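You operate a simulated robot arm through the tools that you are given. There is no shell and no other tool. Be economical: measure what you need, move in short steps, check, and stop when the job is done.

The job below is to be done with a simulated robot arm. You get a single attempt, and the scene is never put back.

Task
Lock the orange lid in the nest, feed out gasket, roll it into the open groove and release the lid.
Fine: put the roller back.
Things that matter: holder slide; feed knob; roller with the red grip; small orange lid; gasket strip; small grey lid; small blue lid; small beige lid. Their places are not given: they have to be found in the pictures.

The check looks at the end state, three seconds after you hand in, the way a careful person would. Anything else that was tipped, shoved, dropped, spilled or broken makes it a failure. Lids that push on must go on centred and level and be pressed home; caps that screw on are set level and turned clockwise until they are tight.

Robot
A 7-joint arm with a two-finger parallel gripper, fixed in place. Base frame: the origin is at the foot of the arm, x ahead of it, y to its left, z up; the work surface is at about z = 0. Lengths are in mm, angles in degrees, forces in N, time in s.
With the tool pointing down near the work surface it reaches from about 220 to 580 mm from the base axis. Its first joint turns from -66.0 to 66.0 degrees. Payload 2.5 kg.
Tool frame: the origin (TCP) lies between the finger pads and is the grasp point; the fingertips stand 23 mm ahead of it; z points along the fingers, y is the line along which they close. The gripper opens to 94 mm. The fingers are 38 mm wide and 10 mm thick; the gripper's body (54 by 96 mm) begins 39 mm behind the TCP.
Orientation is that of the tool frame in the base frame, as [roll, pitch, yaw] about the fixed x, y, z axes, in that order (R = Rz(yaw) Ry(pitch) Rx(roll)). With the fingers straight down and closing along the base's y, the tool's x points along the base's -x, its y along +y and its z along -z.

Tools
- The arm moves only by the tool nudge_tool. Its arguments are lists of equal length, an entry for each row: "grip": the finger opening in cm, from 0 to 9.4; "travel": the shift along the tool's x, y, z in units of 150 mm (1.0 is 150 mm), a list of three; "angular": the turn, a rotation vector about the tool's x, y, z in units of 45 degrees (1.0 is 45 degrees), a list of three. In form: {"grip": [grip, ...], "travel": [[x, y, z], ...], "angular": [[wx, wy, wz], ...]}. A call has 1 to 8 rows; each row is the pose to reach, as a shift and turn from the pose commanded when the call began, along the tool's axes at that moment. A call with a number of a shift or a turn outside -1 to 1 is refused whole. A row lasts 0.2 s, in which the tool goes at most 50 mm and 8.6 degrees; a call with a longer step from one row to the next is refused whole, and so is a gripper value outside its range. Where a pose cannot be reached the arm comes as near as it can. A force on the tool above 60 N (or 10 N above the force at the start of the call, whichever is more), or a blocked arm, ends the call early, and 0.2 s more pass. The fingers move at their own pace (about 108 mm/s each) and stop on an object; they squeeze with about 42 N. The grip force told is the motor's: it shows also when the fingers shut on nothing. Time passes only in rows, and 0.2 s behind the last, so rows that repeat a pose let the fingers close. The reply holds the time, the measured pose of the TCP, the force on the tool along the base axes, the opening and the grip force, in the units named above and with some noise.
- Cameras (640 x 400 px; columns grow to the right, rows downward): "scene" is fixed at [46.1, -399.9, 536.9]; the picture's right is [0.96, 0.28, 0.00], its down [0.18, -0.62, -0.76] and it looks along [-0.21, 0.73, -0.65] (base axes); focal length 214 px, centre (320, 200). "wrist" rides on the gripper at [-39, 0, -44] in the tool frame; the picture's right is [0.00, -1.00, 0.00], its down [0.97, 0.00, -0.24] and it looks along [0.24, 0.00, 0.97] (tool axes); focal length 218 px, centre (320, 200).
- snapshot(camera): a new picture of that camera. The clock stands still meanwhile.
- locate(camera, pixels): for up to 12 pixels [column, row] of the newest picture of that camera ("zoom" is the newest enlarged one), the place [x, y, z] in the base frame of the surface seen there, good to about 2 mm. The clock stands still meanwhile.
- inspect(camera, box): a new picture of the part [left, top, right, bottom] of that camera's present view, enlarged. The clock stands still meanwhile.
- hand_in(): hands the job in; it is judged then, once.

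Go step by step. Measure first, check grasps and placings, and put right what went wrong. The budget is 80 turns and 38 pictures, counting those below and the enlarged ones. Unless the task says otherwise, let go and move clear before handing in.

The tools are called after "Call:" by a JSON object that holds its "op" and its "data". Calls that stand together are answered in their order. nudge_tool: Moves the arm, as the interface text tells. Its arguments: {"type":"object","properties":{"grip":{"type":"array","items":{"type":"number"}},"travel":{"type":"array","items":{"type":"array","items":{"type":"number"}}},"angular":{"type":"array","items":{"type":"array","items":{"type":"number"}}}},"required":["grip","travel","angular"]} The other tools are called the same way: snapshot (camera) takes a picture; locate (camera, pixels) gives the place of the surface under pixels of a picture; inspect (camera, box) takes an enlarged picture of a part of a camera's view; hand_in () hands the job in.

At the start:

```text
t: 0.0
tcp_pos: [351.5, 161.9, 389.6]
tcp_rot: [-180.0, 0.1, 179.9]
force: [0.2, 0.0, -0.4]
grip_width: 94.2
grasp_force: 0.1
```

scene: 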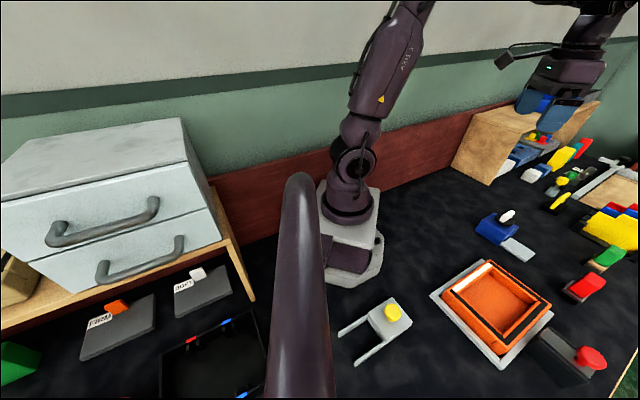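
wrist: 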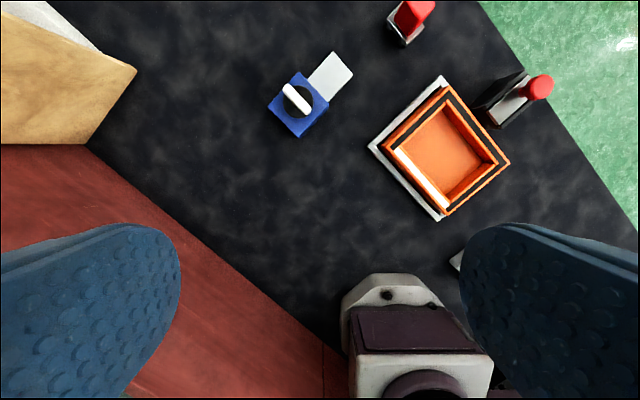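

The scene shows the orange lid on a grey plate near (500,305), a U-shaped part with a yellow knob at (385,325), a blue box with a white knob at (500,228), and a red knob at (590,357). I'll enlarge these to understand them.

Call:
{"op": "inspect", "data": {"camera": "scene", "box": [320, 200, 640, 400]}}

Call:
{"op": "inspect", "data": {"camera": "wrist", "box": [240, 0, 580, 220]}}

```text
2.00 times, centred on (480, 300) of scene
```

zoom: 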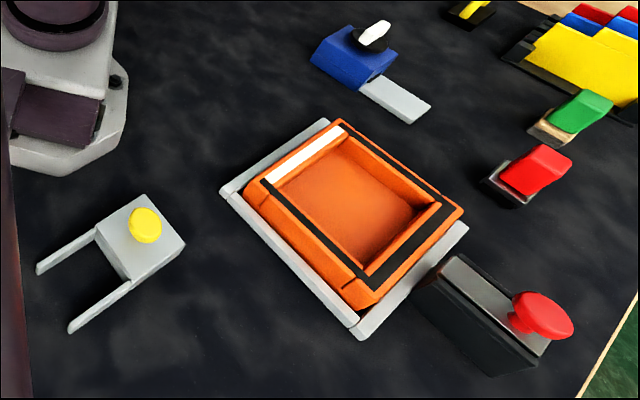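

```text
1.82 times, centred on (410, 110) of wrist
```

zoom: 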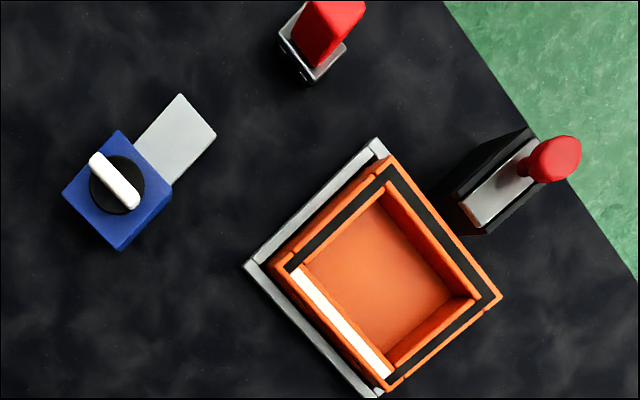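

I want a closer look at the left side (pads with labels and small colored parts at (118,305), (197,272), tray at (210,350)) and need coordinates of the fixture parts.

Call:
{"op": "inspect", "data": {"camera": "scene", "box": [0, 230, 272, 400]}}

Call:
{"op": "inspect", "data": {"camera": "scene", "box": [460, 90, 640, 202]}}

Call:
{"op": "locate", "data": {"camera": "scene", "pixels": [[392, 312], [391, 327], [342, 333], [356, 362], [507, 217], [525, 250], [487, 228], [484, 263], [432, 295], [500, 366], [551, 314], [590, 357]]}}

Call:
{"op": "locate", "data": {"camera": "wrist", "pixels": [[370, 147], [440, 77], [440, 219], [510, 160], [385, 148], [445, 212], [440, 85], [440, 150], [541, 86], [500, 110], [297, 98], [330, 75]]}}

```text
2.35 times, centred on (136, 315) of scene
```

zoom: 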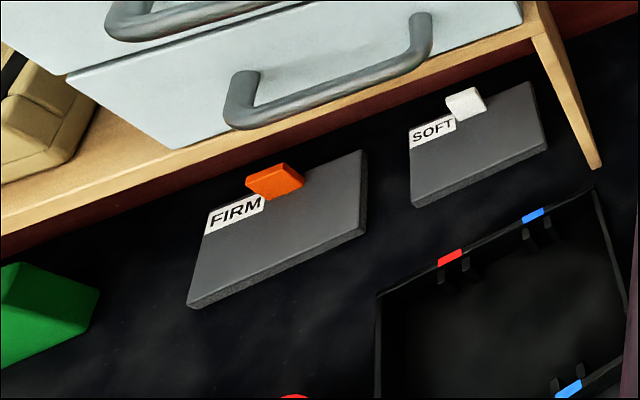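

```text
3.56 times, centred on (550, 146) of scene
```

zoom: 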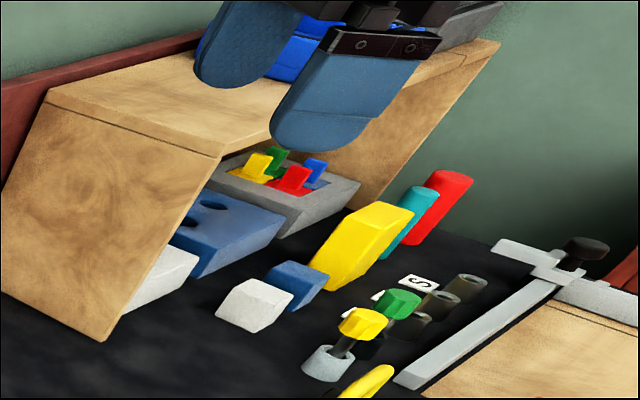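

```text
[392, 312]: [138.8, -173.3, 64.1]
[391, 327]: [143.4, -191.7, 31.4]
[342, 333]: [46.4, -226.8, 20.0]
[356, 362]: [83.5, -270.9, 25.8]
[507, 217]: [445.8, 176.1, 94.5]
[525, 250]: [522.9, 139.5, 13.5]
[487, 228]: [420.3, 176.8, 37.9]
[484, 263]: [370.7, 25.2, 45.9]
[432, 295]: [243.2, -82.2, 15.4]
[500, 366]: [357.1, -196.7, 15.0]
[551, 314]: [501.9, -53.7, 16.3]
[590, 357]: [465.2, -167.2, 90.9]
```

```text
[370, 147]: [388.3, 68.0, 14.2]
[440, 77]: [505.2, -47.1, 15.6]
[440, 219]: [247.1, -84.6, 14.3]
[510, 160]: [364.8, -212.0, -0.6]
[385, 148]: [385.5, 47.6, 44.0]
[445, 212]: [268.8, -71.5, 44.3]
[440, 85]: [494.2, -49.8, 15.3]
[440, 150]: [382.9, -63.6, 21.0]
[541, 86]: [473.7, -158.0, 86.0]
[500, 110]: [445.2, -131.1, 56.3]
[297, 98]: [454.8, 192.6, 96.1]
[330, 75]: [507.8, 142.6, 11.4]
```

The lid sits centred near (376,-64), top z≈44, and the yellow-knob fork is near (140,-190). I'll move above the nest and fork for close wrist views.

Call:
{"op": "nudge_tool", "data": {"grip": [9.4, 9.4, 9.4, 9.4], "travel": [[0, -0.25, 0], [0, -0.5, 0], [0, -0.75, 0], [0, -1, 0]], "angular": [[0, 0, 0], [0, 0, 0], [0, 0, 0], [0, 0, 0]]}}

Call:
{"op": "nudge_tool", "data": {"grip": [9.4, 9.4, 9.4, 9.4, 9.4], "travel": [[0.1, -0.25, 0], [0.2, -0.5, 0.1], [0.3, -0.75, 0.2], [0.4, -1, 0.2], [0.4, -1, 0.2]], "angular": [[0, 0, 0], [0, 0, 0], [0, 0, 0], [0, 0, 0], [0, 0, 0]]}}

Call:
{"op": "snapshot", "data": {"camera": "wrist"}}

Call:
{"op": "snapshot", "data": {"camera": "scene"}}

```text
t: 1.0
tcp_pos: [352.7, 11.6, 389.2]
tcp_rot: [-179.9, 0.0, -179.9]
force: [0.5, 0.2, 0.6]
grip_width: 94.1
grasp_force: 0.1
```

```text
t: 2.2
tcp_pos: [290.5, -139.4, 359.8]
tcp_rot: [-179.9, 0.0, 179.9]
force: [0.5, -0.4, 0.3]
grip_width: 93.9
grasp_force: 0.1
```

```text
31 pictures are left
```

wrist: 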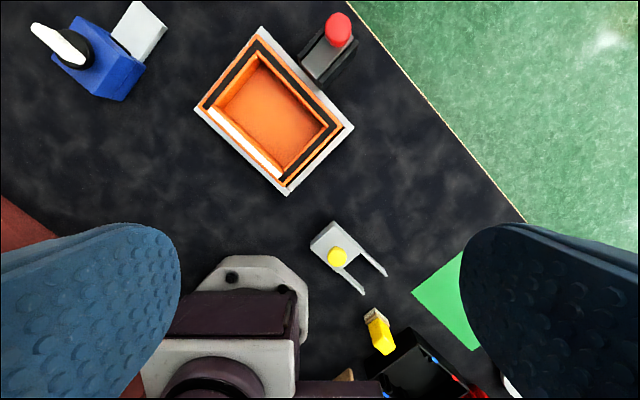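

```text
30 pictures are left
```

scene: 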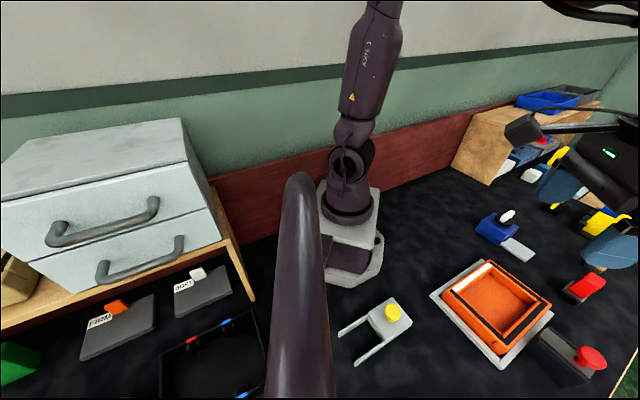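

The wrist picture shows the fork with its block at (335,245), arms pointing away from the nest. I'll enlarge the fork/nest area and the roller.

Call:
{"op": "inspect", "data": {"camera": "wrist", "box": [170, 0, 410, 150]}}

Call:
{"op": "inspect", "data": {"camera": "wrist", "box": [240, 170, 480, 320]}}

Call:
{"op": "locate", "data": {"camera": "zoom", "pixels": [[245, 135], [190, 190], [297, 200], [387, 285], [327, 332], [257, 235], [275, 232], [262, 270], [290, 265], [340, 230]]}}

Call:
{"op": "locate", "data": {"camera": "wrist", "pixels": [[195, 108], [261, 27], [354, 126], [287, 195], [199, 106], [259, 36], [340, 128], [283, 184], [246, 142], [270, 108], [338, 27], [328, 55]]}}

```text
2.67 times, centred on (290, 75) of wrist
```

zoom: 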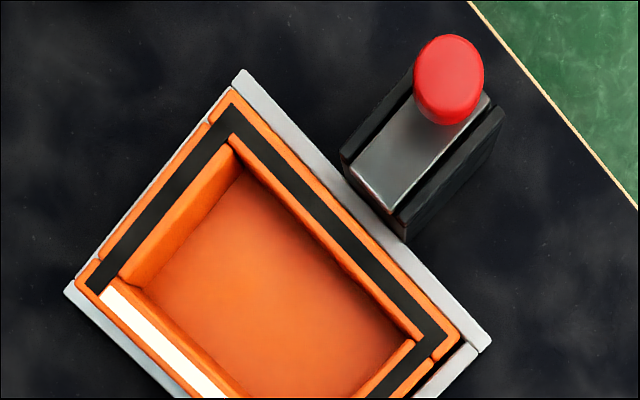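

```text
2.67 times, centred on (360, 245) of wrist
```

zoom: 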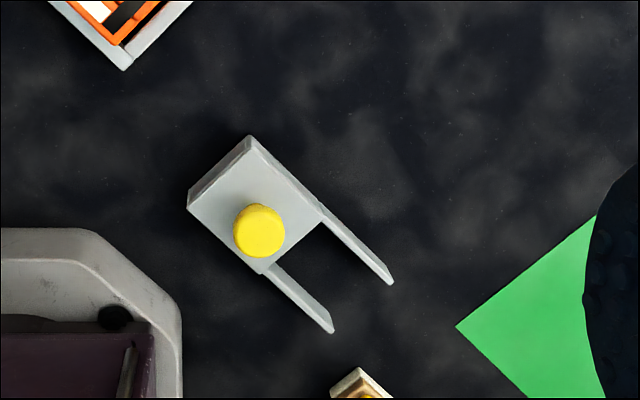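

```text
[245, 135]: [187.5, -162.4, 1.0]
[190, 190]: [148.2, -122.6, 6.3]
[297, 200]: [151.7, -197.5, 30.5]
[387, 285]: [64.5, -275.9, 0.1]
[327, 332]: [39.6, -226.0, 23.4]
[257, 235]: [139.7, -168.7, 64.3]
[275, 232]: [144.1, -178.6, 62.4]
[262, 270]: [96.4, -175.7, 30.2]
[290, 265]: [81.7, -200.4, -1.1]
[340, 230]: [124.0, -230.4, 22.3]
```

```text
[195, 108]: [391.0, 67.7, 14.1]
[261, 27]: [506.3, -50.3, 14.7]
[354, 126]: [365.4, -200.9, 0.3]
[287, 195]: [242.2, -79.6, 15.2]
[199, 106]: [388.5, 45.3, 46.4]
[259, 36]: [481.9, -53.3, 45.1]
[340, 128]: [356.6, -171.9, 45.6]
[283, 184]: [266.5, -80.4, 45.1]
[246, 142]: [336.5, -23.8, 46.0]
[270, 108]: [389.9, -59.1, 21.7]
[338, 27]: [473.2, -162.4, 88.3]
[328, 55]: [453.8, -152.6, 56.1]
```

The block (75×55, top z≈30) sits at the nest end of two rails that run toward (-0.7,-0.7); its knob is at about (140,-170), top z 64. I'll go above it, turned 45° so the fingers close along the rail.

Call:
{"op": "nudge_tool", "data": {"grip": [9.4, 9.4, 9.4, 7, 6, 5, 5, 5], "travel": [[0.1, -0.03, 0.1], [0.25, -0.06, 0.25], [0.4, -0.1, 0.4], [0.55, -0.13, 0.55], [0.7, -0.16, 0.7], [0.85, -0.2, 0.85], [0.9, -0.21, 1], [0.9, -0.21, 1]], "angular": [[0, 0, 0.18], [0, 0, 0.36], [0, 0, 0.54], [0, 0, 0.72], [0, 0, 0.9], [0, 0, 1], [0, 0, 1], [0, 0, 1]]}}

Call:
{"op": "snapshot", "data": {"camera": "wrist"}}

```text
t: 4.0
tcp_pos: [154.9, -170.5, 209.8]
tcp_rot: [-179.9, 0.0, 135.0]
force: [-0.7, 0.1, 0.1]
grip_width: 49.7
grasp_force: 0.1
```

```text
27 pictures are left
```

wrist: 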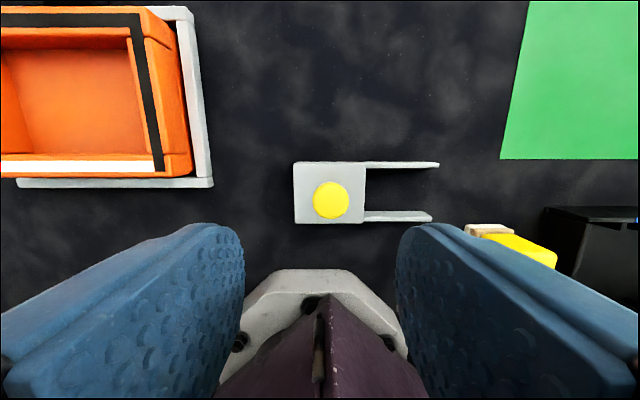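

The fork is image-aligned now: block (295–365,162–222), knob at (331,200), rails to (437,165) and (431,215). I'll locate these.

Call:
{"op": "locate", "data": {"camera": "wrist", "pixels": [[331, 200], [348, 200], [314, 200], [331, 183], [331, 216], [300, 170], [362, 170], [300, 218], [436, 164], [429, 214], [370, 214], [490, 230]]}}

Call:
{"op": "inspect", "data": {"camera": "wrist", "box": [260, 130, 460, 255]}}

```text
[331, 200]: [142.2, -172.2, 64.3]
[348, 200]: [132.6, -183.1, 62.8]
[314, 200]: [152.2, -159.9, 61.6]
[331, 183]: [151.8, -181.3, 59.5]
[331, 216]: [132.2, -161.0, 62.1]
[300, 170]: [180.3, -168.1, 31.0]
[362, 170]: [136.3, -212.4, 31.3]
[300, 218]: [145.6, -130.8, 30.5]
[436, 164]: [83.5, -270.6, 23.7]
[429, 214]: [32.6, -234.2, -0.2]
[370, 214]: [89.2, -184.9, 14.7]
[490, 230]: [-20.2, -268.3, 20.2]
```

```text
3.20 times, centred on (360, 192) of wrist
```

zoom: 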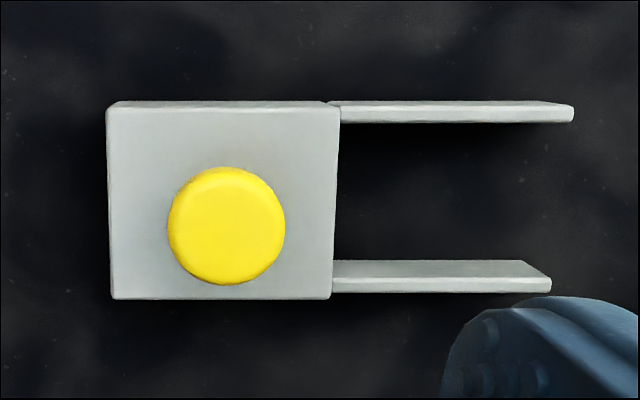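

Knob centre is (142,-171.5), about 30 mm across, and slide travel would be along -tool y. I'll descend around it to TCP z=60 with 55 mm opening, then close.

Call:
{"op": "nudge_tool", "data": {"grip": [5.6, 5.6, 5.6, 5.6, 5.6, 0, 0, 0], "travel": [[0.056, -0.065, 0.2], [0.056, -0.065, 0.5], [0.056, -0.065, 0.75], [0.056, -0.065, 0.93], [0.056, -0.065, 1], [0.056, -0.065, 1], [0.056, -0.065, 1], [0.056, -0.065, 1]], "angular": [[0, 0, 0], [0, 0, 0], [0, 0, 0], [0, 0, 0], [0, 0, 0], [0, 0, 0], [0, 0, 0], [0, 0, 0]]}}

```text
t: 4.8
tcp_pos: [146.2, -172.4, 103.5]
tcp_rot: [179.6, 0.0, 134.3]
force: [4.6, -1.1, 0.7]
grip_width: 56.0
grasp_force: 0.0
stopped in row 4: the force on the tool passed its limit (the readings are from after the stop); the commanded pose is now the measured one
```

Motion stopped at z=103 with sideways deflection although the fingertips (z≈80) are above the knob, so something else touched. I'll look.

Call:
{"op": "snapshot", "data": {"camera": "scene"}}

Call:
{"op": "snapshot", "data": {"camera": "wrist"}}

```text
25 pictures are left
```

scene: 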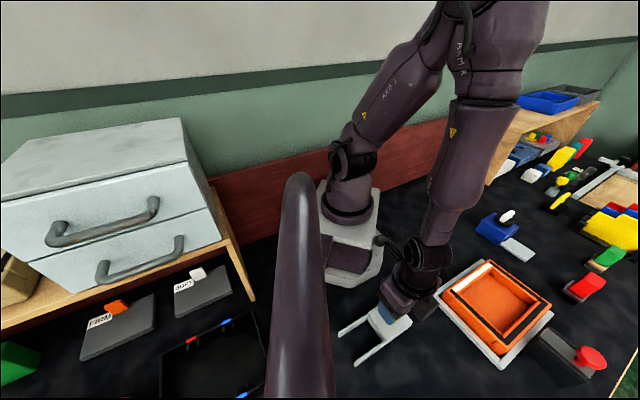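

```text
24 pictures are left
```

wrist: 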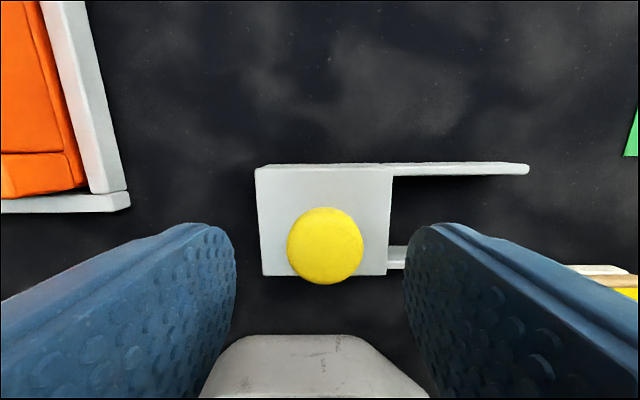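

Nothing touches the knob; probably the arm is folded too tightly or near its own base at this short radius. I'll rise, tilt the hand 25° outward so the fingers reach inward, and come down again.

Call:
{"op": "nudge_tool", "data": {"grip": [5.6, 5.6, 5.6, 5.6, 5.6, 5.6, 5.6, 5.6], "travel": [[0.0, 0, -0.2], [0.024, -0.016, -0.2], [0.024, -0.016, -0.2], [0.024, -0.016, -0.15], [0.024, -0.016, -0.05], [0.024, -0.016, 0.08], [0.024, -0.016, 0.2], [0.024, -0.016, 0.26]], "angular": [[0, 0.1, 0], [0, 0.28, 0], [0, 0.45, 0], [0, 0.56, 0], [0, 0.56, 0], [0, 0.56, 0], [0, 0.56, 0], [0, 0.56, 0]]}}

```text
t: 6.6
tcp_pos: [142.1, -170.0, 63.9]
tcp_rot: [179.4, -25.2, 134.5]
force: [0.3, 0.1, 0.1]
grip_width: 55.9
grasp_force: 0.1
```

Tilted pose reached cleanly around the knob at z=64. Closing on it now.

Call:
{"op": "nudge_tool", "data": {"grip": [2, 0, 0, 0], "travel": [[0, 0, 0], [0, 0, 0], [0, 0, 0], [0, 0, 0]], "angular": [[0, 0, 0], [0, 0, 0], [0, 0, 0], [0, 0, 0]]}}

Call:
{"op": "nudge_tool", "data": {"grip": [0, 0, 0, 0], "travel": [[0, -0.05, 0], [0, -0.1, 0], [0, -0.15, 0], [0, -0.2, 0]], "angular": [[0, 0, 0], [0, 0, 0], [0, 0, 0], [0, 0, 0]]}}

```text
t: 7.6
tcp_pos: [141.0, -171.5, 61.8]
tcp_rot: [179.5, -25.3, 134.5]
force: [0.8, -0.7, -15.5]
grip_width: 32.8
grasp_force: 44.8
```

```text
t: 8.6
tcp_pos: [120.6, -193.7, 63.6]
tcp_rot: [179.4, -25.3, 134.5]
force: [4.4, -2.7, -6.6]
grip_width: 33.0
grasp_force: 44.9
```

The slide moved 30 mm with little force. I continue along the rail in small steps toward its stop.

Call:
{"op": "nudge_tool", "data": {"grip": [0, 0, 0, 0, 0, 0], "travel": [[0, -0.05, 0], [0, -0.1, 0], [0, -0.15, 0], [0, -0.2, 0], [0, -0.25, 0], [0, -0.3, 0]], "angular": [[0, 0, 0], [0, 0, 0], [0, 0, 0], [0, 0, 0], [0, 0, 0], [0, 0, 0]]}}

Call:
{"op": "snapshot", "data": {"camera": "scene"}}

```text
t: 10.0
tcp_pos: [88.5, -223.9, 64.1]
tcp_rot: [179.5, -25.2, 134.6]
force: [10.8, -8.7, 5.2]
grip_width: 32.6
grasp_force: 45.2
```

```text
23 pictures are left
```

scene: 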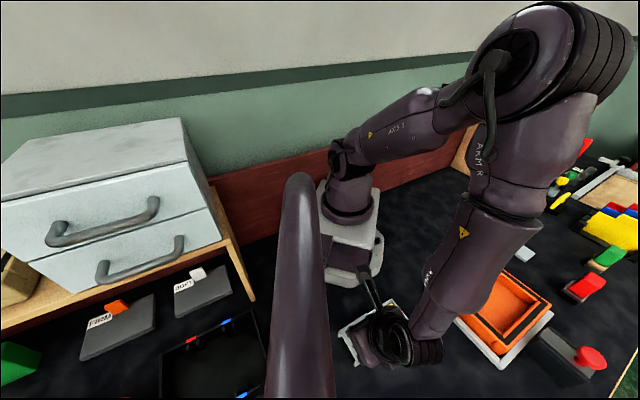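

The slide has moved 74 mm, about the expected rail length. I'll push a bit further to feel for the stop.

Call:
{"op": "nudge_tool", "data": {"grip": [0, 0, 0, 0], "travel": [[0, -0.03, 0], [0, -0.06, 0], [0, -0.09, 0], [0, -0.09, 0]], "angular": [[0, 0, 0], [0, 0, 0], [0, 0, 0], [0, 0, 0]]}}

```text
t: 10.9
tcp_pos: [85.1, -227.6, 63.3]
tcp_rot: [178.4, -25.6, 135.1]
force: [6.1, 7.2, 2.3]
grip_width: 32.9
grasp_force: 45.0
stopped in row 4: the force on the tool passed its limit (the readings are from after the stop); the commanded pose is now the measured one
```

It hit the end stop at 79 mm of travel. I'll let go, back out along the tool axis and look.

Call:
{"op": "nudge_tool", "data": {"grip": [5.6, 5.6, 5.6, 5.6, 5.6, 5.6, 5.6], "travel": [[0, 0, 0], [0, 0, 0], [0, 0, -0.2], [0, 0, -0.4], [0, 0, -0.6], [0, 0.2, -0.8], [0, 0.4, -1]], "angular": [[0, 0, 0], [0, 0, 0], [0, 0, 0], [0, 0, 0], [0, 0, 0], [0, -0.15, 0], [0, -0.3, 0]]}}

Call:
{"op": "snapshot", "data": {"camera": "wrist"}}

```text
t: 12.5
tcp_pos: [170.3, -233.7, 200.2]
tcp_rot: [178.7, -11.8, 134.8]
force: [0.5, 0.0, -0.1]
grip_width: 55.9
grasp_force: 0.0
```

```text
22 pictures are left
```

wrist: 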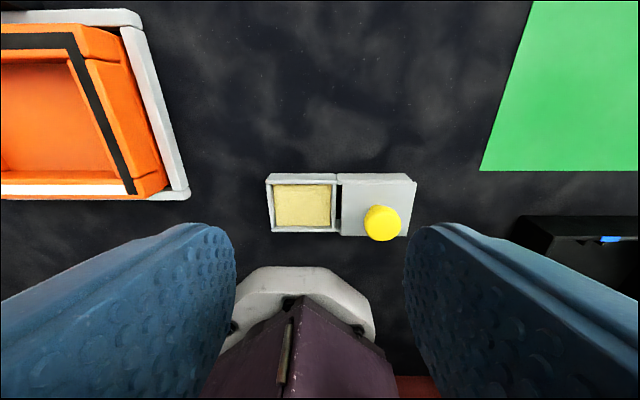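

Mistake recognised: this is a box with a sliding cover (yellow contents showing at (303,205)), not the holder slide. I'll push the cover back exactly; the real holder slide must be the red-knobbed bar beside the nest. First locate the knob.

Call:
{"op": "locate", "data": {"camera": "wrist", "pixels": [[382, 223], [382, 208], [382, 238], [367, 223], [398, 223], [342, 180], [268, 176], [335, 200], [300, 205]]}}

```text
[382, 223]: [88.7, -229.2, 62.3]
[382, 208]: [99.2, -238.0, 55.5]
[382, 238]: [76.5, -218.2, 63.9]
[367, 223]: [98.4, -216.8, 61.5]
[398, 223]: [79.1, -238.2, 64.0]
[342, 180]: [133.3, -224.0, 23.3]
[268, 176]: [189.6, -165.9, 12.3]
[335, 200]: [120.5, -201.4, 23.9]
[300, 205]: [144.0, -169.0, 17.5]
```

The knob is at (87,-228), so I retrace my exit path back around it and close.

Call:
{"op": "nudge_tool", "data": {"grip": [5.6, 5.6, 5.6, 5.6, 5.6, 0, 0, 0], "travel": [[0.045, -0.2, 0.19], [0.093, -0.4, 0.389], [0.14, -0.4, 0.585], [0.19, -0.4, 0.78], [0.23, -0.4, 0.965], [0.23, -0.4, 0.965], [0.23, -0.4, 0.965], [0.23, -0.4, 0.965]], "angular": [[0, 0.15, 0], [0, 0.3, 0], [0, 0.3, 0], [0, 0.3, 0], [0, 0.3, 0], [0, 0.3, 0], [0, 0.3, 0], [0, 0.3, 0]]}}

```text
t: 14.3
tcp_pos: [84.7, -227.0, 63.0]
tcp_rot: [178.6, -25.5, 135.3]
force: [6.0, 6.7, 3.7]
grip_width: 32.9
grasp_force: 45.3
```

Gripped again. I slide the cover back +79 mm, checking near the end for the closed stop.

Call:
{"op": "nudge_tool", "data": {"grip": [0, 0, 0, 0, 0, 0, 0, 0], "travel": [[0, 0.07, 0], [0, 0.14, 0], [0, 0.21, 0], [0, 0.28, 0], [0, 0.35, 0], [0, 0.42, 0], [0, 0.49, 0], [0, 0.51, 0]], "angular": [[0, 0, 0], [0, 0, 0], [0, 0, 0], [0, 0, 0], [0, 0, 0], [0, 0, 0], [0, 0, 0], [0, 0, 0]]}}

Call:
{"op": "nudge_tool", "data": {"grip": [0, 0, 0, 0], "travel": [[0, 0.02, 0], [0, 0.03, 0], [0, 0.04, 0], [0, 0.04, 0]], "angular": [[0, 0, 0], [0, 0, 0], [0, 0, 0], [0, 0, 0]]}}

```text
t: 16.1
tcp_pos: [138.2, -173.4, 66.0]
tcp_rot: [178.7, -25.6, 135.2]
force: [-11.7, 10.3, -27.8]
grip_width: 32.8
grasp_force: 45.6
```

```text
t: 17.1
tcp_pos: [142.4, -170.9, 65.4]
tcp_rot: [178.8, -25.6, 135.0]
force: [-19.5, 4.6, -25.4]
grip_width: 33.0
grasp_force: 44.8
```

The cover is back at its starting place (142,-171) and resisting, so it is closed. Release, retreat, and photograph.

Call:
{"op": "nudge_tool", "data": {"grip": [5.6, 5.6, 5.6, 5.6, 5.6, 5.6, 5.6], "travel": [[0, 0, 0], [0, 0, 0], [0, 0, -0.2], [0, 0, -0.4], [0, 0, -0.6], [0, 0, -0.8], [0, 0, -1]], "angular": [[0, 0, 0], [0, 0, 0], [0, 0, 0], [0, -0.1, 0], [0, -0.25, 0], [0, -0.4, 0], [0, -0.56, 0]]}}

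Call:
{"op": "snapshot", "data": {"camera": "wrist"}}

```text
t: 18.7
tcp_pos: [187.3, -218.6, 200.6]
tcp_rot: [178.8, -0.2, 134.7]
force: [0.7, 1.0, 0.0]
grip_width: 56.0
grasp_force: 0.0
```

```text
21 pictures are left
```

wrist: 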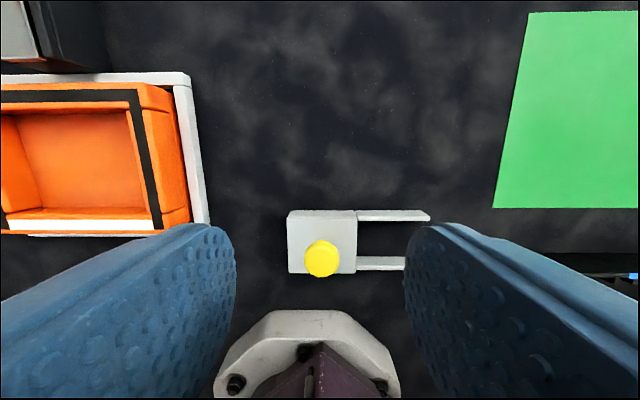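

The box is closed as it was. Now I move above the nest and the red-knobbed bar for a close look.

Call:
{"op": "nudge_tool", "data": {"grip": [5.6, 5.6, 5.6, 5.6, 5.6, 5.6], "travel": [[0, 0, -0.3], [0, 0.2, -0.5], [0, 0.4, -0.6], [0, 0.65, -0.6], [0, 0.85, -0.6], [0, 1, -0.6]], "angular": [[0, 0, 0], [0, 0, 0], [0, 0, 0], [0, 0, 0], [0, 0, 0], [0, 0, 0]]}}

Call:
{"op": "nudge_tool", "data": {"grip": [5.6, 5.6, 5.6], "travel": [[0, 0.25, 0], [0, 0.5, 0], [0, 0.6, 0]], "angular": [[0, 0, 0], [0, 0, 0], [0, 0, 0]]}}

Call:
{"op": "snapshot", "data": {"camera": "wrist"}}

```text
t: 20.1
tcp_pos: [292.5, -115.3, 295.6]
tcp_rot: [178.7, -0.3, 134.5]
force: [-0.1, -0.5, 0.0]
grip_width: 55.7
grasp_force: 0.0
```

```text
t: 20.9
tcp_pos: [356.4, -50.9, 295.8]
tcp_rot: [178.8, -0.3, 134.6]
force: [-0.7, -0.7, 0.2]
grip_width: 56.1
grasp_force: 0.1
```

```text
20 pictures are left
```

wrist: 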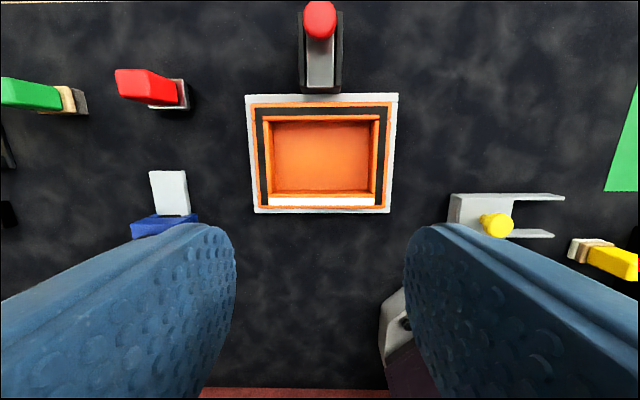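

Now clear: slide with red knob at (320,20) in a black channel aimed at the lid; open (white) groove along the lid's near side at (320,201); red-handled item at (150,88). Let me enlarge.

Call:
{"op": "inspect", "data": {"camera": "wrist", "box": [225, 0, 415, 119]}}

Call:
{"op": "locate", "data": {"camera": "zoom", "pixels": [[320, 60], [320, 20], [270, 60], [370, 60], [320, 180], [320, 280], [255, 250], [390, 250], [330, 320], [330, 345], [330, 372]]}}

Call:
{"op": "inspect", "data": {"camera": "wrist", "box": [0, 50, 224, 190]}}

Call:
{"op": "locate", "data": {"camera": "wrist", "pixels": [[120, 70], [118, 92], [148, 86], [172, 92], [184, 92], [150, 106], [186, 108], [180, 80], [60, 98], [20, 95], [168, 190], [168, 218]]}}

```text
3.36 times, centred on (320, 60) of wrist
```

zoom: 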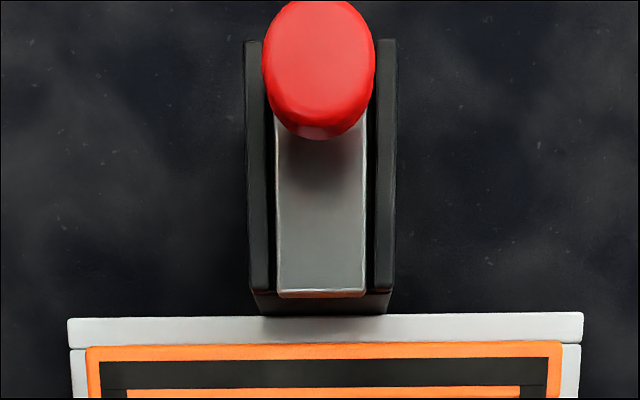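

```text
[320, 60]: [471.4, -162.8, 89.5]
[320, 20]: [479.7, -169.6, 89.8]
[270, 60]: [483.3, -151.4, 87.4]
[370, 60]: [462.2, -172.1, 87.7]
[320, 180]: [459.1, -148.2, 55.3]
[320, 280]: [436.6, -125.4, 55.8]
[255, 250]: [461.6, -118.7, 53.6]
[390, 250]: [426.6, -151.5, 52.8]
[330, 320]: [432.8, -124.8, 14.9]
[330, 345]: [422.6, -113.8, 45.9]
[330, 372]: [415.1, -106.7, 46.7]
```

```text
2.86 times, centred on (112, 120) of wrist
```

zoom: 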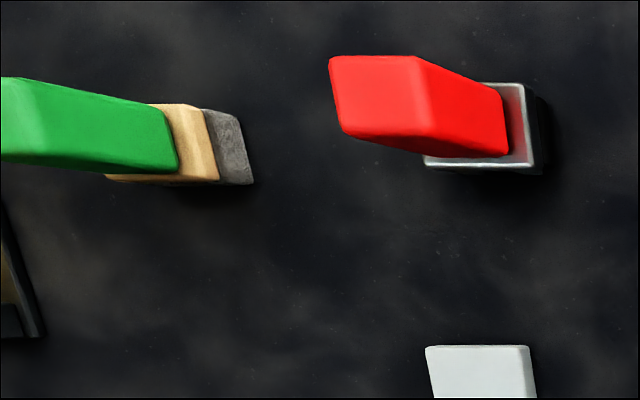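

```text
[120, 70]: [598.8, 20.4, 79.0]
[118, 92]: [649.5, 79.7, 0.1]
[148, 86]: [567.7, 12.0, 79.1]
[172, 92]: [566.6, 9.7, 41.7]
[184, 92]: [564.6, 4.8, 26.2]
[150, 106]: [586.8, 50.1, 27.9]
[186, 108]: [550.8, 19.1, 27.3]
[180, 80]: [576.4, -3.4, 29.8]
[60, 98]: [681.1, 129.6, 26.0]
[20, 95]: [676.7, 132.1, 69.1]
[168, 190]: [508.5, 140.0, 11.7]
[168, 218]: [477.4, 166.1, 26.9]
```

The slide bar (top z 55) has its knob at (471.5,-162.5), top z 90, and slides toward the lid along tool +x. I move over the knob.

Call:
{"op": "nudge_tool", "data": {"grip": [5.6, 5.6, 5.6, 5.6, 5.6, 5.6], "travel": [[-0.2, 0, 0.1], [-0.4, 0.024, 0.2], [-0.6, 0.024, 0.35], [-0.8, 0.024, 0.5], [-1, 0.024, 0.65], [-1, 0.024, 0.8]], "angular": [[0, 0, 0], [0, 0, 0], [0, 0, 0], [0, 0, 0], [0, 0, 0], [0, 0, 0]]}}

Call:
{"op": "snapshot", "data": {"camera": "wrist"}}

```text
t: 22.3
tcp_pos: [465.8, -153.3, 175.7]
tcp_rot: [178.7, -0.4, 134.6]
force: [0.0, -0.3, 0.0]
grip_width: 56.0
grasp_force: 0.0
```

```text
17 pictures are left
```

wrist: 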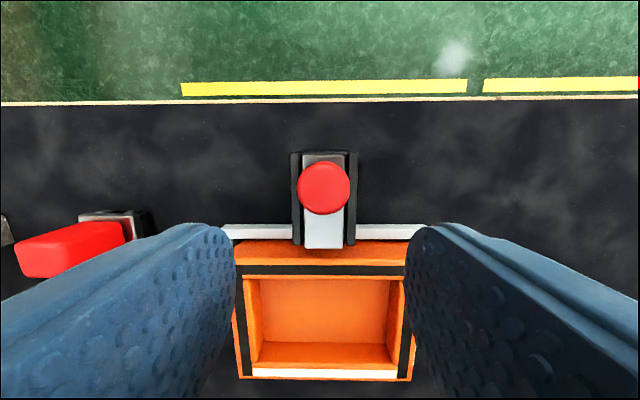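

Call:
{"op": "locate", "data": {"camera": "wrist", "pixels": [[324, 188], [324, 168], [324, 205], [302, 188], [346, 188], [324, 230], [324, 158], [300, 158]]}}

```text
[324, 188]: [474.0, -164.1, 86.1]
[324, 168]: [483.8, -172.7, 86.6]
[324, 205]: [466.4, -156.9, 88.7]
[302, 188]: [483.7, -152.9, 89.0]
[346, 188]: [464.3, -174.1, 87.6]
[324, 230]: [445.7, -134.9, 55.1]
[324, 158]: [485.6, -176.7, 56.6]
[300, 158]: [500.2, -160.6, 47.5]
```

Knob centre is (474,-164). Descend to z=83 and grip it.

Call:
{"op": "nudge_tool", "data": {"grip": [5.6, 5.6, 5.6, 5.6, 0, 0, 0], "travel": [[-0.089, -0.011, 0.1], [-0.089, -0.011, 0.3], [-0.089, -0.011, 0.5], [-0.089, -0.011, 0.618], [-0.089, -0.011, 0.618], [-0.089, -0.011, 0.618], [-0.089, -0.011, 0.618]], "angular": [[0, 0, 0], [0, 0, 0], [0, 0, 0], [0, 0, 0], [0, 0, 0], [0, 0, 0], [0, 0, 0]]}}

Call:
{"op": "nudge_tool", "data": {"grip": [0, 0, 0, 0, 0], "travel": [[0.04, 0, 0], [0.08, 0, 0], [0.12, 0, 0], [0.16, 0, 0], [0.2, 0, 0]], "angular": [[0, 0, 0], [0, 0, 0], [0, 0, 0], [0, 0, 0], [0, 0, 0]]}}

```text
t: 23.9
tcp_pos: [473.6, -163.5, 82.8]
tcp_rot: [178.9, -0.3, 134.5]
force: [-7.6, -4.4, -0.8]
grip_width: 33.2
grasp_force: 44.7
```

```text
t: 25.1
tcp_pos: [454.5, -140.5, 81.9]
tcp_rot: [178.9, -0.3, 134.5]
force: [-9.2, -10.7, -16.4]
grip_width: 32.9
grasp_force: 44.7
```

The slide moved 30 mm with no stop yet. I push further in small steps.

Call:
{"op": "nudge_tool", "data": {"grip": [0, 0, 0, 0, 0], "travel": [[0.03, 0, 0], [0.06, 0, 0], [0.09, 0, 0], [0.12, 0, 0], [0.15, 0, 0]], "angular": [[0, 0, 0], [0, 0, 0], [0, 0, 0], [0, 0, 0], [0, 0, 0]]}}

Call:
{"op": "inspect", "data": {"camera": "scene", "box": [400, 220, 640, 370]}}

```text
t: 25.7
tcp_pos: [451.3, -140.3, 82.4]
tcp_rot: [178.6, 0.7, 134.3]
force: [8.0, -2.6, -6.7]
grip_width: 32.9
grasp_force: 45.1
stopped in row 2: the force on the tool passed its limit (the readings are from after the stop); the commanded pose is now the measured one
```

```text
2.67 times, centred on (520, 295) of scene
```

zoom: 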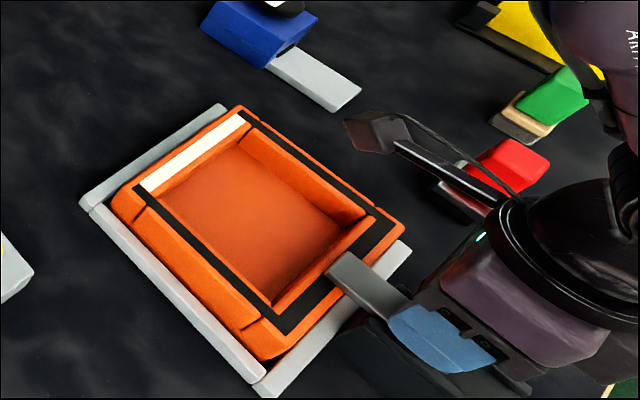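

The bar now overlaps the lid rim (at (350,280) in the zoom) and has hit its stop: locked. I release, rise, and turn toward the feed knob.

Call:
{"op": "nudge_tool", "data": {"grip": [5.6, 5.6, 5.6, 5.6, 5.6, 5.6, 5.6], "travel": [[0, 0, 0], [0, 0, 0], [0, 0, -0.2], [0, 0, -0.4], [0, 0, -0.65], [0, 0, -0.9], [0, 0, -1]], "angular": [[0, 0, 0], [0, 0, 0], [0, 0, 0], [0, 0, 0], [0, 0, 0], [0, 0, 0], [0, 0, 0]]}}

Call:
{"op": "nudge_tool", "data": {"grip": [5.6, 5.6, 5.6, 5.6, 5.6, 5.6], "travel": [[0.1, 0.1, 0], [0.25, 0.2, 0], [0.4, 0.32, 0], [0.55, 0.45, 0], [0.68, 0.57, 0], [0.75, 0.63, 0]], "angular": [[0.0, 0, -0.18], [0, 0, -0.36], [0, 0, -0.54], [0, 0, -0.72], [0, 0, -0.9], [0, 0, -1]]}}

Call:
{"op": "nudge_tool", "data": {"grip": [5.6, 5.6, 5.6, 5.6, 5.6, 5.6], "travel": [[0.01, 0.1, 0], [0.02, 0.25, 0], [0.03, 0.4, 0], [0.04, 0.6, 0], [0.05, 0.8, 0], [0.06, 1, 0]], "angular": [[0, 0, -0.18], [0, 0, -0.36], [0, 0, -0.54], [0, 0, -0.72], [0, 0, -0.9], [0, 0, -1]]}}

Call:
{"op": "snapshot", "data": {"camera": "wrist"}}

```text
t: 27.3
tcp_pos: [449.7, -141.0, 234.1]
tcp_rot: [178.7, 0.7, 134.2]
force: [0.6, 0.3, 0.4]
grip_width: 55.8
grasp_force: 0.1
```

```text
t: 28.7
tcp_pos: [436.0, 6.2, 234.7]
tcp_rot: [179.6, 1.4, 179.5]
force: [0.4, 0.0, -0.5]
grip_width: 56.2
grasp_force: 0.1
```

```text
t: 30.1
tcp_pos: [428.9, 155.9, 233.7]
tcp_rot: [-179.4, 1.4, -135.5]
force: [0.2, 0.6, 0.4]
grip_width: 56.2
grasp_force: 0.1
```

```text
15 pictures are left
```

wrist: 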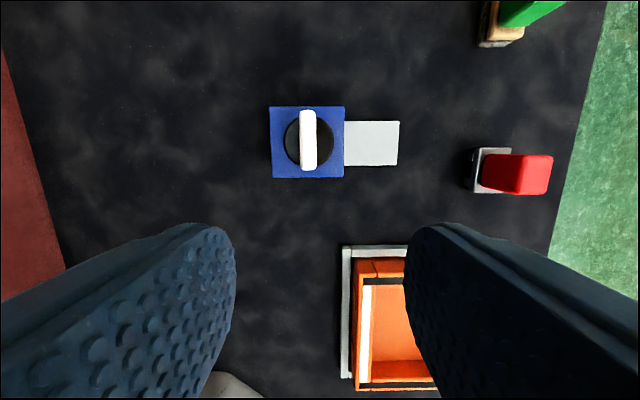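

The feed knob bar at (308,140) is aligned between the fingers, with the outlet plate at (372,143). Locating it.

Call:
{"op": "locate", "data": {"camera": "wrist", "pixels": [[308, 140], [308, 113], [308, 166], [290, 140], [328, 140], [272, 110], [340, 175], [372, 143], [350, 143], [396, 143], [372, 124], [372, 163]]}}

```text
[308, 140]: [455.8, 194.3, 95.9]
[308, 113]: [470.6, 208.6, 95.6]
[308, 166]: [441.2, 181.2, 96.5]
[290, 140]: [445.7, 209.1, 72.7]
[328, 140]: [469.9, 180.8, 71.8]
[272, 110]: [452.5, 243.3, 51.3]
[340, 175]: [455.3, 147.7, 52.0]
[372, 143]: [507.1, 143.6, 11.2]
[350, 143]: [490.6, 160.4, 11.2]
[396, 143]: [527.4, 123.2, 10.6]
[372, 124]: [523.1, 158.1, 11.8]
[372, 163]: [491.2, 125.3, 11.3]
```

Knob bar centre (456,194.5), top z 96, disc at 72. Descend to z=99, grip, and then turn clockwise 45°.

Call:
{"op": "nudge_tool", "data": {"grip": [5.6, 5.6, 5.6, 5.6, 5.6, 0, 0, 0], "travel": [[-0.2, 0.055, 0.1], [-0.309, 0.055, 0.3], [-0.309, 0.055, 0.55], [-0.309, 0.055, 0.8], [-0.309, 0.055, 0.898], [-0.309, 0.055, 0.898], [-0.309, 0.055, 0.898], [-0.309, 0.055, 0.898]], "angular": [[0, 0, 0], [0, 0, 0], [0, 0, 0], [0, 0, 0], [0, 0, 0], [0, 0, 0], [0, 0, 0], [0, 0, 0]]}}

Call:
{"op": "nudge_tool", "data": {"grip": [0, 0, 0, 0, 0, 0, 0], "travel": [[0, 0, 0], [0, 0, 0], [0, 0, 0], [0, 0, 0], [0, 0, 0], [0, 0, 0], [0, 0, 0]], "angular": [[0, 0, 0.15], [0, 0, 0.3], [0, 0, 0.45], [0, 0, 0.6], [0, 0, 0.75], [0, 0, 0.9], [0, 0, 1]]}}

Call:
{"op": "inspect", "data": {"camera": "scene", "box": [440, 190, 600, 290]}}

```text
t: 31.9
tcp_pos: [458.3, 197.5, 99.8]
tcp_rot: [-179.7, 1.2, -135.4]
force: [-8.2, 14.4, -1.4]
grip_width: 14.1
grasp_force: 45.2
```

```text
t: 33.5
tcp_pos: [460.3, 195.0, 100.0]
tcp_rot: [179.6, 1.1, 179.4]
force: [-8.2, 9.6, -25.2]
grip_width: 14.1
grasp_force: 45.2
```

```text
4.00 times, centred on (520, 240) of scene
```

zoom: 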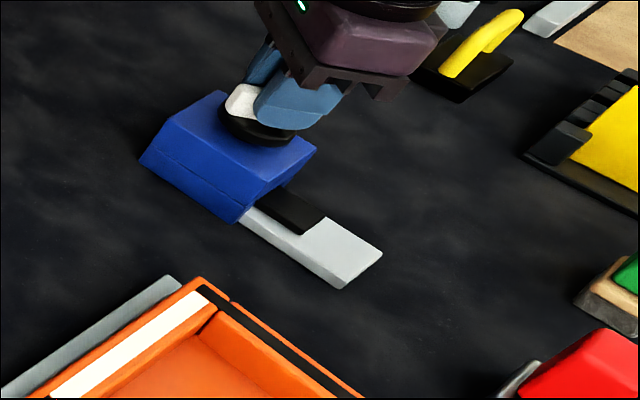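

Clockwise works: a black strip of gasket now shows on the outlet plate (290,210). I continue turning another 45°, then another, watching.

Call:
{"op": "nudge_tool", "data": {"grip": [0, 0, 0, 0, 0, 0, 0], "travel": [[0, 0, 0], [0, 0, 0], [0, 0, 0], [0, 0, 0], [0, 0, 0], [0, 0, 0], [0, 0, 0]], "angular": [[0, 0, 0.15], [0, 0, 0.3], [0, 0, 0.45], [0, 0, 0.6], [0, 0, 0.75], [0, 0, 0.9], [0, 0, 1]]}}

Call:
{"op": "inspect", "data": {"camera": "scene", "box": [440, 190, 600, 290]}}

```text
t: 35.1
tcp_pos: [458.0, 192.1, 99.7]
tcp_rot: [179.1, 0.6, 134.3]
force: [-17.3, -17.3, -6.2]
grip_width: 14.1
grasp_force: 45.4
```

```text
4.00 times, centred on (520, 240) of scene
```

zoom: 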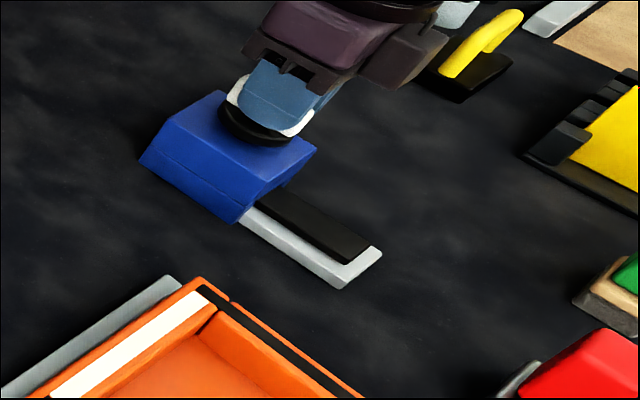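

The strip is now about 60 mm out after 90°; the open groove looks about 120 mm long. I turn another 45°, then measure.

Call:
{"op": "nudge_tool", "data": {"grip": [0, 0, 0, 0, 0, 0, 0], "travel": [[0, 0, 0], [0, 0, 0], [0, 0, 0], [0, 0, 0], [0, 0, 0], [0, 0, 0], [0, 0, 0]], "angular": [[0, 0, 0.15], [0, 0, 0.3], [0, 0, 0.45], [0, 0, 0.6], [0, 0, 0.75], [0, 0, 0.9], [0, 0, 1]]}}

Call:
{"op": "snapshot", "data": {"camera": "scene"}}

Call:
{"op": "locate", "data": {"camera": "scene", "pixels": [[454, 290], [455, 289], [490, 265], [492, 264], [473, 277], [509, 241], [529, 251], [536, 255], [540, 257], [545, 260], [512, 247]]}}

```text
t: 36.6
tcp_pos: [459.1, 182.9, 100.9]
tcp_rot: [179.4, 0.9, 93.3]
force: [1.1, -2.1, 0.7]
grip_width: 36.5
grasp_force: 44.7
stopped in row 7: the force on the tool passed its limit (the readings are from after the stop); the commanded pose is now the measured one
```

```text
12 pictures are left
```

scene: 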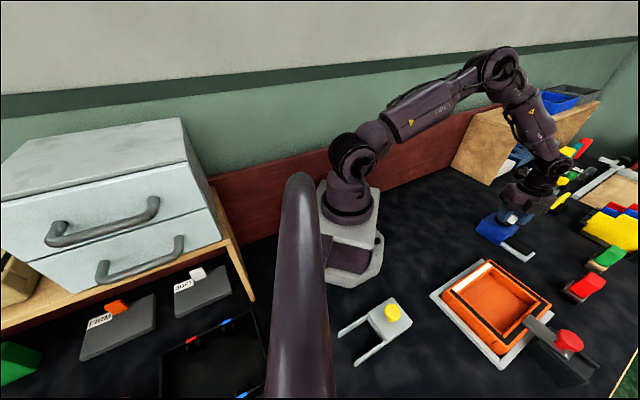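

```text
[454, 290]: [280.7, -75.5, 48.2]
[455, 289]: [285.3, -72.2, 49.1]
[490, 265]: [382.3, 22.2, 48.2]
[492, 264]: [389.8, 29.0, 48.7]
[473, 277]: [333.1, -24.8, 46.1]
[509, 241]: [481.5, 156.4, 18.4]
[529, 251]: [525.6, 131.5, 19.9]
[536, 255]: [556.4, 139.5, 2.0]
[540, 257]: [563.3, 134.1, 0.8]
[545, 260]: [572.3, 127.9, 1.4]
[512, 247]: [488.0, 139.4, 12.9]
```

The knob came to a stop near 90–100° (the bar twisted in the fingers, opening 36 mm). I release, rise and look from the wrist camera.

Call:
{"op": "nudge_tool", "data": {"grip": [5.6, 5.6, 5.6, 5.6, 5.6, 5.6, 5.6, 5.6], "travel": [[0, 0, 0], [0, 0, 0], [0, 0, -0.2], [0.0, 0, -0.45], [0.0, 0, -0.7], [0.0, 0, -0.9], [0.0, 0, -0.9], [0, 0, -0.9]], "angular": [[0, 0, 0], [0, 0, 0], [0, 0, 0], [0, 0, -0.18], [0, 0, -0.36], [0, 0, -0.54], [0, 0, -0.72], [0, 0, -0.9]]}}

Call:
{"op": "snapshot", "data": {"camera": "wrist"}}

```text
t: 38.4
tcp_pos: [456.9, 185.5, 235.6]
tcp_rot: [180.0, 1.1, 133.6]
force: [0.0, -0.6, -0.4]
grip_width: 55.9
grasp_force: 0.0
```

```text
11 pictures are left
```

wrist: 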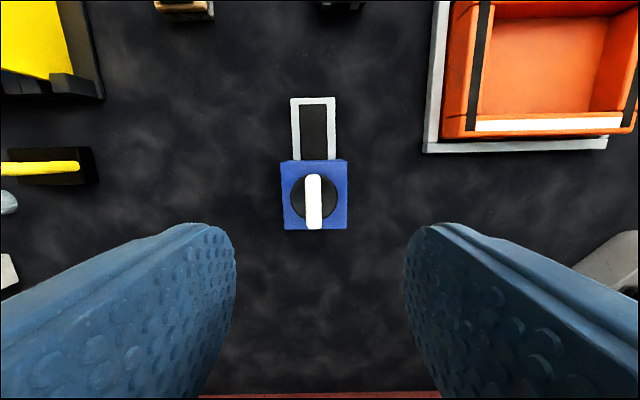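

The knob bar has turned a full 90° and the strip lies on the plate at (314,130). I measure the strip and the open groove.

Call:
{"op": "inspect", "data": {"camera": "wrist", "box": [260, 80, 372, 150]}}

Call:
{"op": "locate", "data": {"camera": "wrist", "pixels": [[301, 107], [327, 107], [314, 106], [301, 155], [327, 155], [314, 130], [476, 125], [621, 122], [550, 119], [550, 131], [550, 125], [465, 125]]}}

```text
5.71 times, centred on (316, 115) of wrist
```

zoom: 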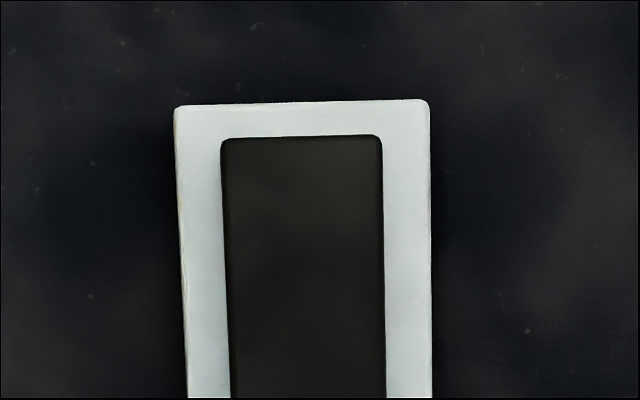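

```text
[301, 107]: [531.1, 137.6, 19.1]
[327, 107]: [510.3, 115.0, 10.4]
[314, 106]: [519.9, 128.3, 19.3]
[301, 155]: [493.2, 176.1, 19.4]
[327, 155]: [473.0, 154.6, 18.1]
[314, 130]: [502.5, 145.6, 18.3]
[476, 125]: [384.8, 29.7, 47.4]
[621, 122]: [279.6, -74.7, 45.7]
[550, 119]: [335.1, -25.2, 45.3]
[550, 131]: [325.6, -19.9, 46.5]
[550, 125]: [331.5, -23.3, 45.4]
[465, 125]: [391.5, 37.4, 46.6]
```

The strip is fed out on the plate; the knob is at its stop. Next the roller with the red grip near (568,12): move to view it from above.

Call:
{"op": "nudge_tool", "data": {"grip": [5.6, 5.6, 5.6, 5.6, 5.6, 5.6], "travel": [[-0.15, -0.1, 0], [-0.35, -0.2, -0.05], [-0.55, -0.33, -0.1], [-0.75, -0.45, -0.1], [-0.95, -0.577, -0.1], [-0.98, -0.577, -0.1]], "angular": [[0, 0, 0], [0, 0, 0], [0, 0, 0], [0, 0, 0], [0, 0, 0], [0, 0, 0]]}}

Call:
{"op": "inspect", "data": {"camera": "wrist", "box": [200, 60, 392, 180]}}

Call:
{"op": "inspect", "data": {"camera": "scene", "box": [530, 240, 640, 310]}}

```text
t: 39.8
tcp_pos: [495.7, 19.1, 252.2]
tcp_rot: [-180.0, 1.0, 133.6]
force: [0.2, -0.2, -0.1]
grip_width: 56.1
grasp_force: 0.1
```

```text
3.33 times, centred on (296, 120) of wrist
```

zoom: 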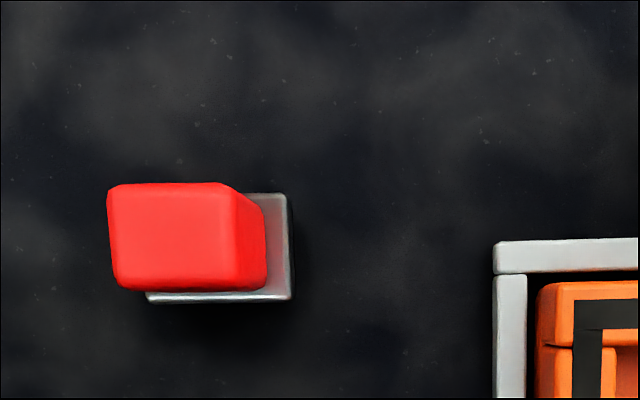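

```text
5.71 times, centred on (585, 275) of scene
```

zoom: 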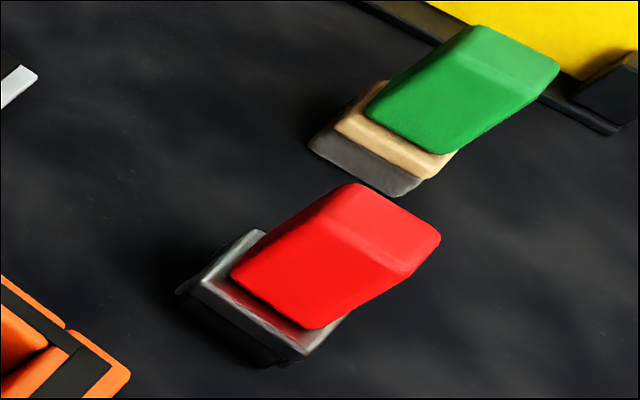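

The red grip is an upright block on a metal frame with a dark roller below. I measure its top and base.

Call:
{"op": "locate", "data": {"camera": "zoom", "pixels": [[355, 190], [432, 238], [385, 225], [340, 215], [405, 280], [320, 250], [245, 280], [315, 320], [205, 285], [295, 345], [250, 240], [270, 350]]}}

Call:
{"op": "locate", "data": {"camera": "wrist", "pixels": [[234, 117], [268, 117], [234, 145], [266, 145], [250, 130], [285, 120], [285, 148], [246, 149], [275, 135], [283, 135]]}}

```text
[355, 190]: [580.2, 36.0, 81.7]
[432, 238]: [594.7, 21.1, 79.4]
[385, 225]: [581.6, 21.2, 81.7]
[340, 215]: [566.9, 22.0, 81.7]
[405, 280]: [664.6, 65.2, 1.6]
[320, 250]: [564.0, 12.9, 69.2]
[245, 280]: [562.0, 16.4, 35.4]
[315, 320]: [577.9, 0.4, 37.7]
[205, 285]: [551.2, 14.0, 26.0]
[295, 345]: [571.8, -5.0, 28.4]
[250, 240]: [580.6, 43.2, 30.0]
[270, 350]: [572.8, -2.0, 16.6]
```

```text
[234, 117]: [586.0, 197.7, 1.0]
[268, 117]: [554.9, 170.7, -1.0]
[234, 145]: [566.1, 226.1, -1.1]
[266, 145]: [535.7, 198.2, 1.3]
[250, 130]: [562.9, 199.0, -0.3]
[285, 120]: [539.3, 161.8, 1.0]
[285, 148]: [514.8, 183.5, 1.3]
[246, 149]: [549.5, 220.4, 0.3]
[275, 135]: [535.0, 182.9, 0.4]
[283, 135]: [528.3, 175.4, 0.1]
```

Grip centre is about (578,19), z 37–82, frame 41 mm along (0.7,0.7). That is near the reach limit; I move above it, level the tool, and check with the wrist camera.

Call:
{"op": "nudge_tool", "data": {"grip": [5.6, 5.6, 5.6, 5.6, 5.6], "travel": [[-0.1, 0.1, 0.1], [-0.2, 0.2, 0.3], [-0.3, 0.3, 0.5], [-0.381, 0.395, 0.7], [-0.381, 0.395, 0.7]], "angular": [[0, 0.022, -0.031], [0, 0.022, -0.031], [0, 0.022, -0.031], [0, 0.022, -0.031], [0, 0.022, -0.031]]}}

Call:
{"op": "snapshot", "data": {"camera": "wrist"}}

```text
t: 41.0
tcp_pos: [580.3, 16.7, 148.1]
tcp_rot: [180.0, 0.1, 134.8]
force: [0.7, 0.9, -0.5]
grip_width: 56.2
grasp_force: 0.0
```

```text
7 pictures are left
```

wrist: 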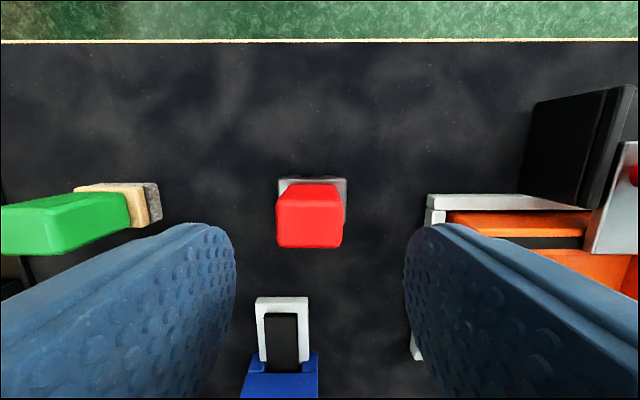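

Call:
{"op": "locate", "data": {"camera": "wrist", "pixels": [[310, 228], [281, 228], [339, 228], [310, 215], [310, 242], [310, 190], [282, 182], [342, 182], [310, 180], [343, 210]]}}

```text
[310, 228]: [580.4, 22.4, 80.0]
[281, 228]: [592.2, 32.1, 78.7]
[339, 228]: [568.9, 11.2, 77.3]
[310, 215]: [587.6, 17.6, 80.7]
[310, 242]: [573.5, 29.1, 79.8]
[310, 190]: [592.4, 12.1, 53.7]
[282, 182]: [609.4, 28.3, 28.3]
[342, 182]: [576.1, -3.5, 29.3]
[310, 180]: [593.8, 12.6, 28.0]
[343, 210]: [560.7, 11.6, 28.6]
```

Grip centre is (581,22.5). Descend to z≈61 with the fingers around the grip, then close.

Call:
{"op": "nudge_tool", "data": {"grip": [5.6, 5.6, 5.6, 5.6, 0, 0, 0], "travel": [[0.024, 0.031, 0.1], [0.024, 0.031, 0.3], [0.024, 0.031, 0.48], [0.024, 0.031, 0.58], [0.024, 0.031, 0.58], [0.024, 0.031, 0.58], [0.024, 0.031, 0.58]], "angular": [[0, 0, 0], [0, 0, 0], [0, 0, 0], [0, 0, 0], [0, 0, 0], [0, 0, 0], [0, 0, 0]]}}

```text
t: 42.6
tcp_pos: [581.2, 22.2, 62.5]
tcp_rot: [180.0, 0.1, 134.8]
force: [0.0, 0.3, 0.7]
grip_width: 37.9
grasp_force: 42.2
```

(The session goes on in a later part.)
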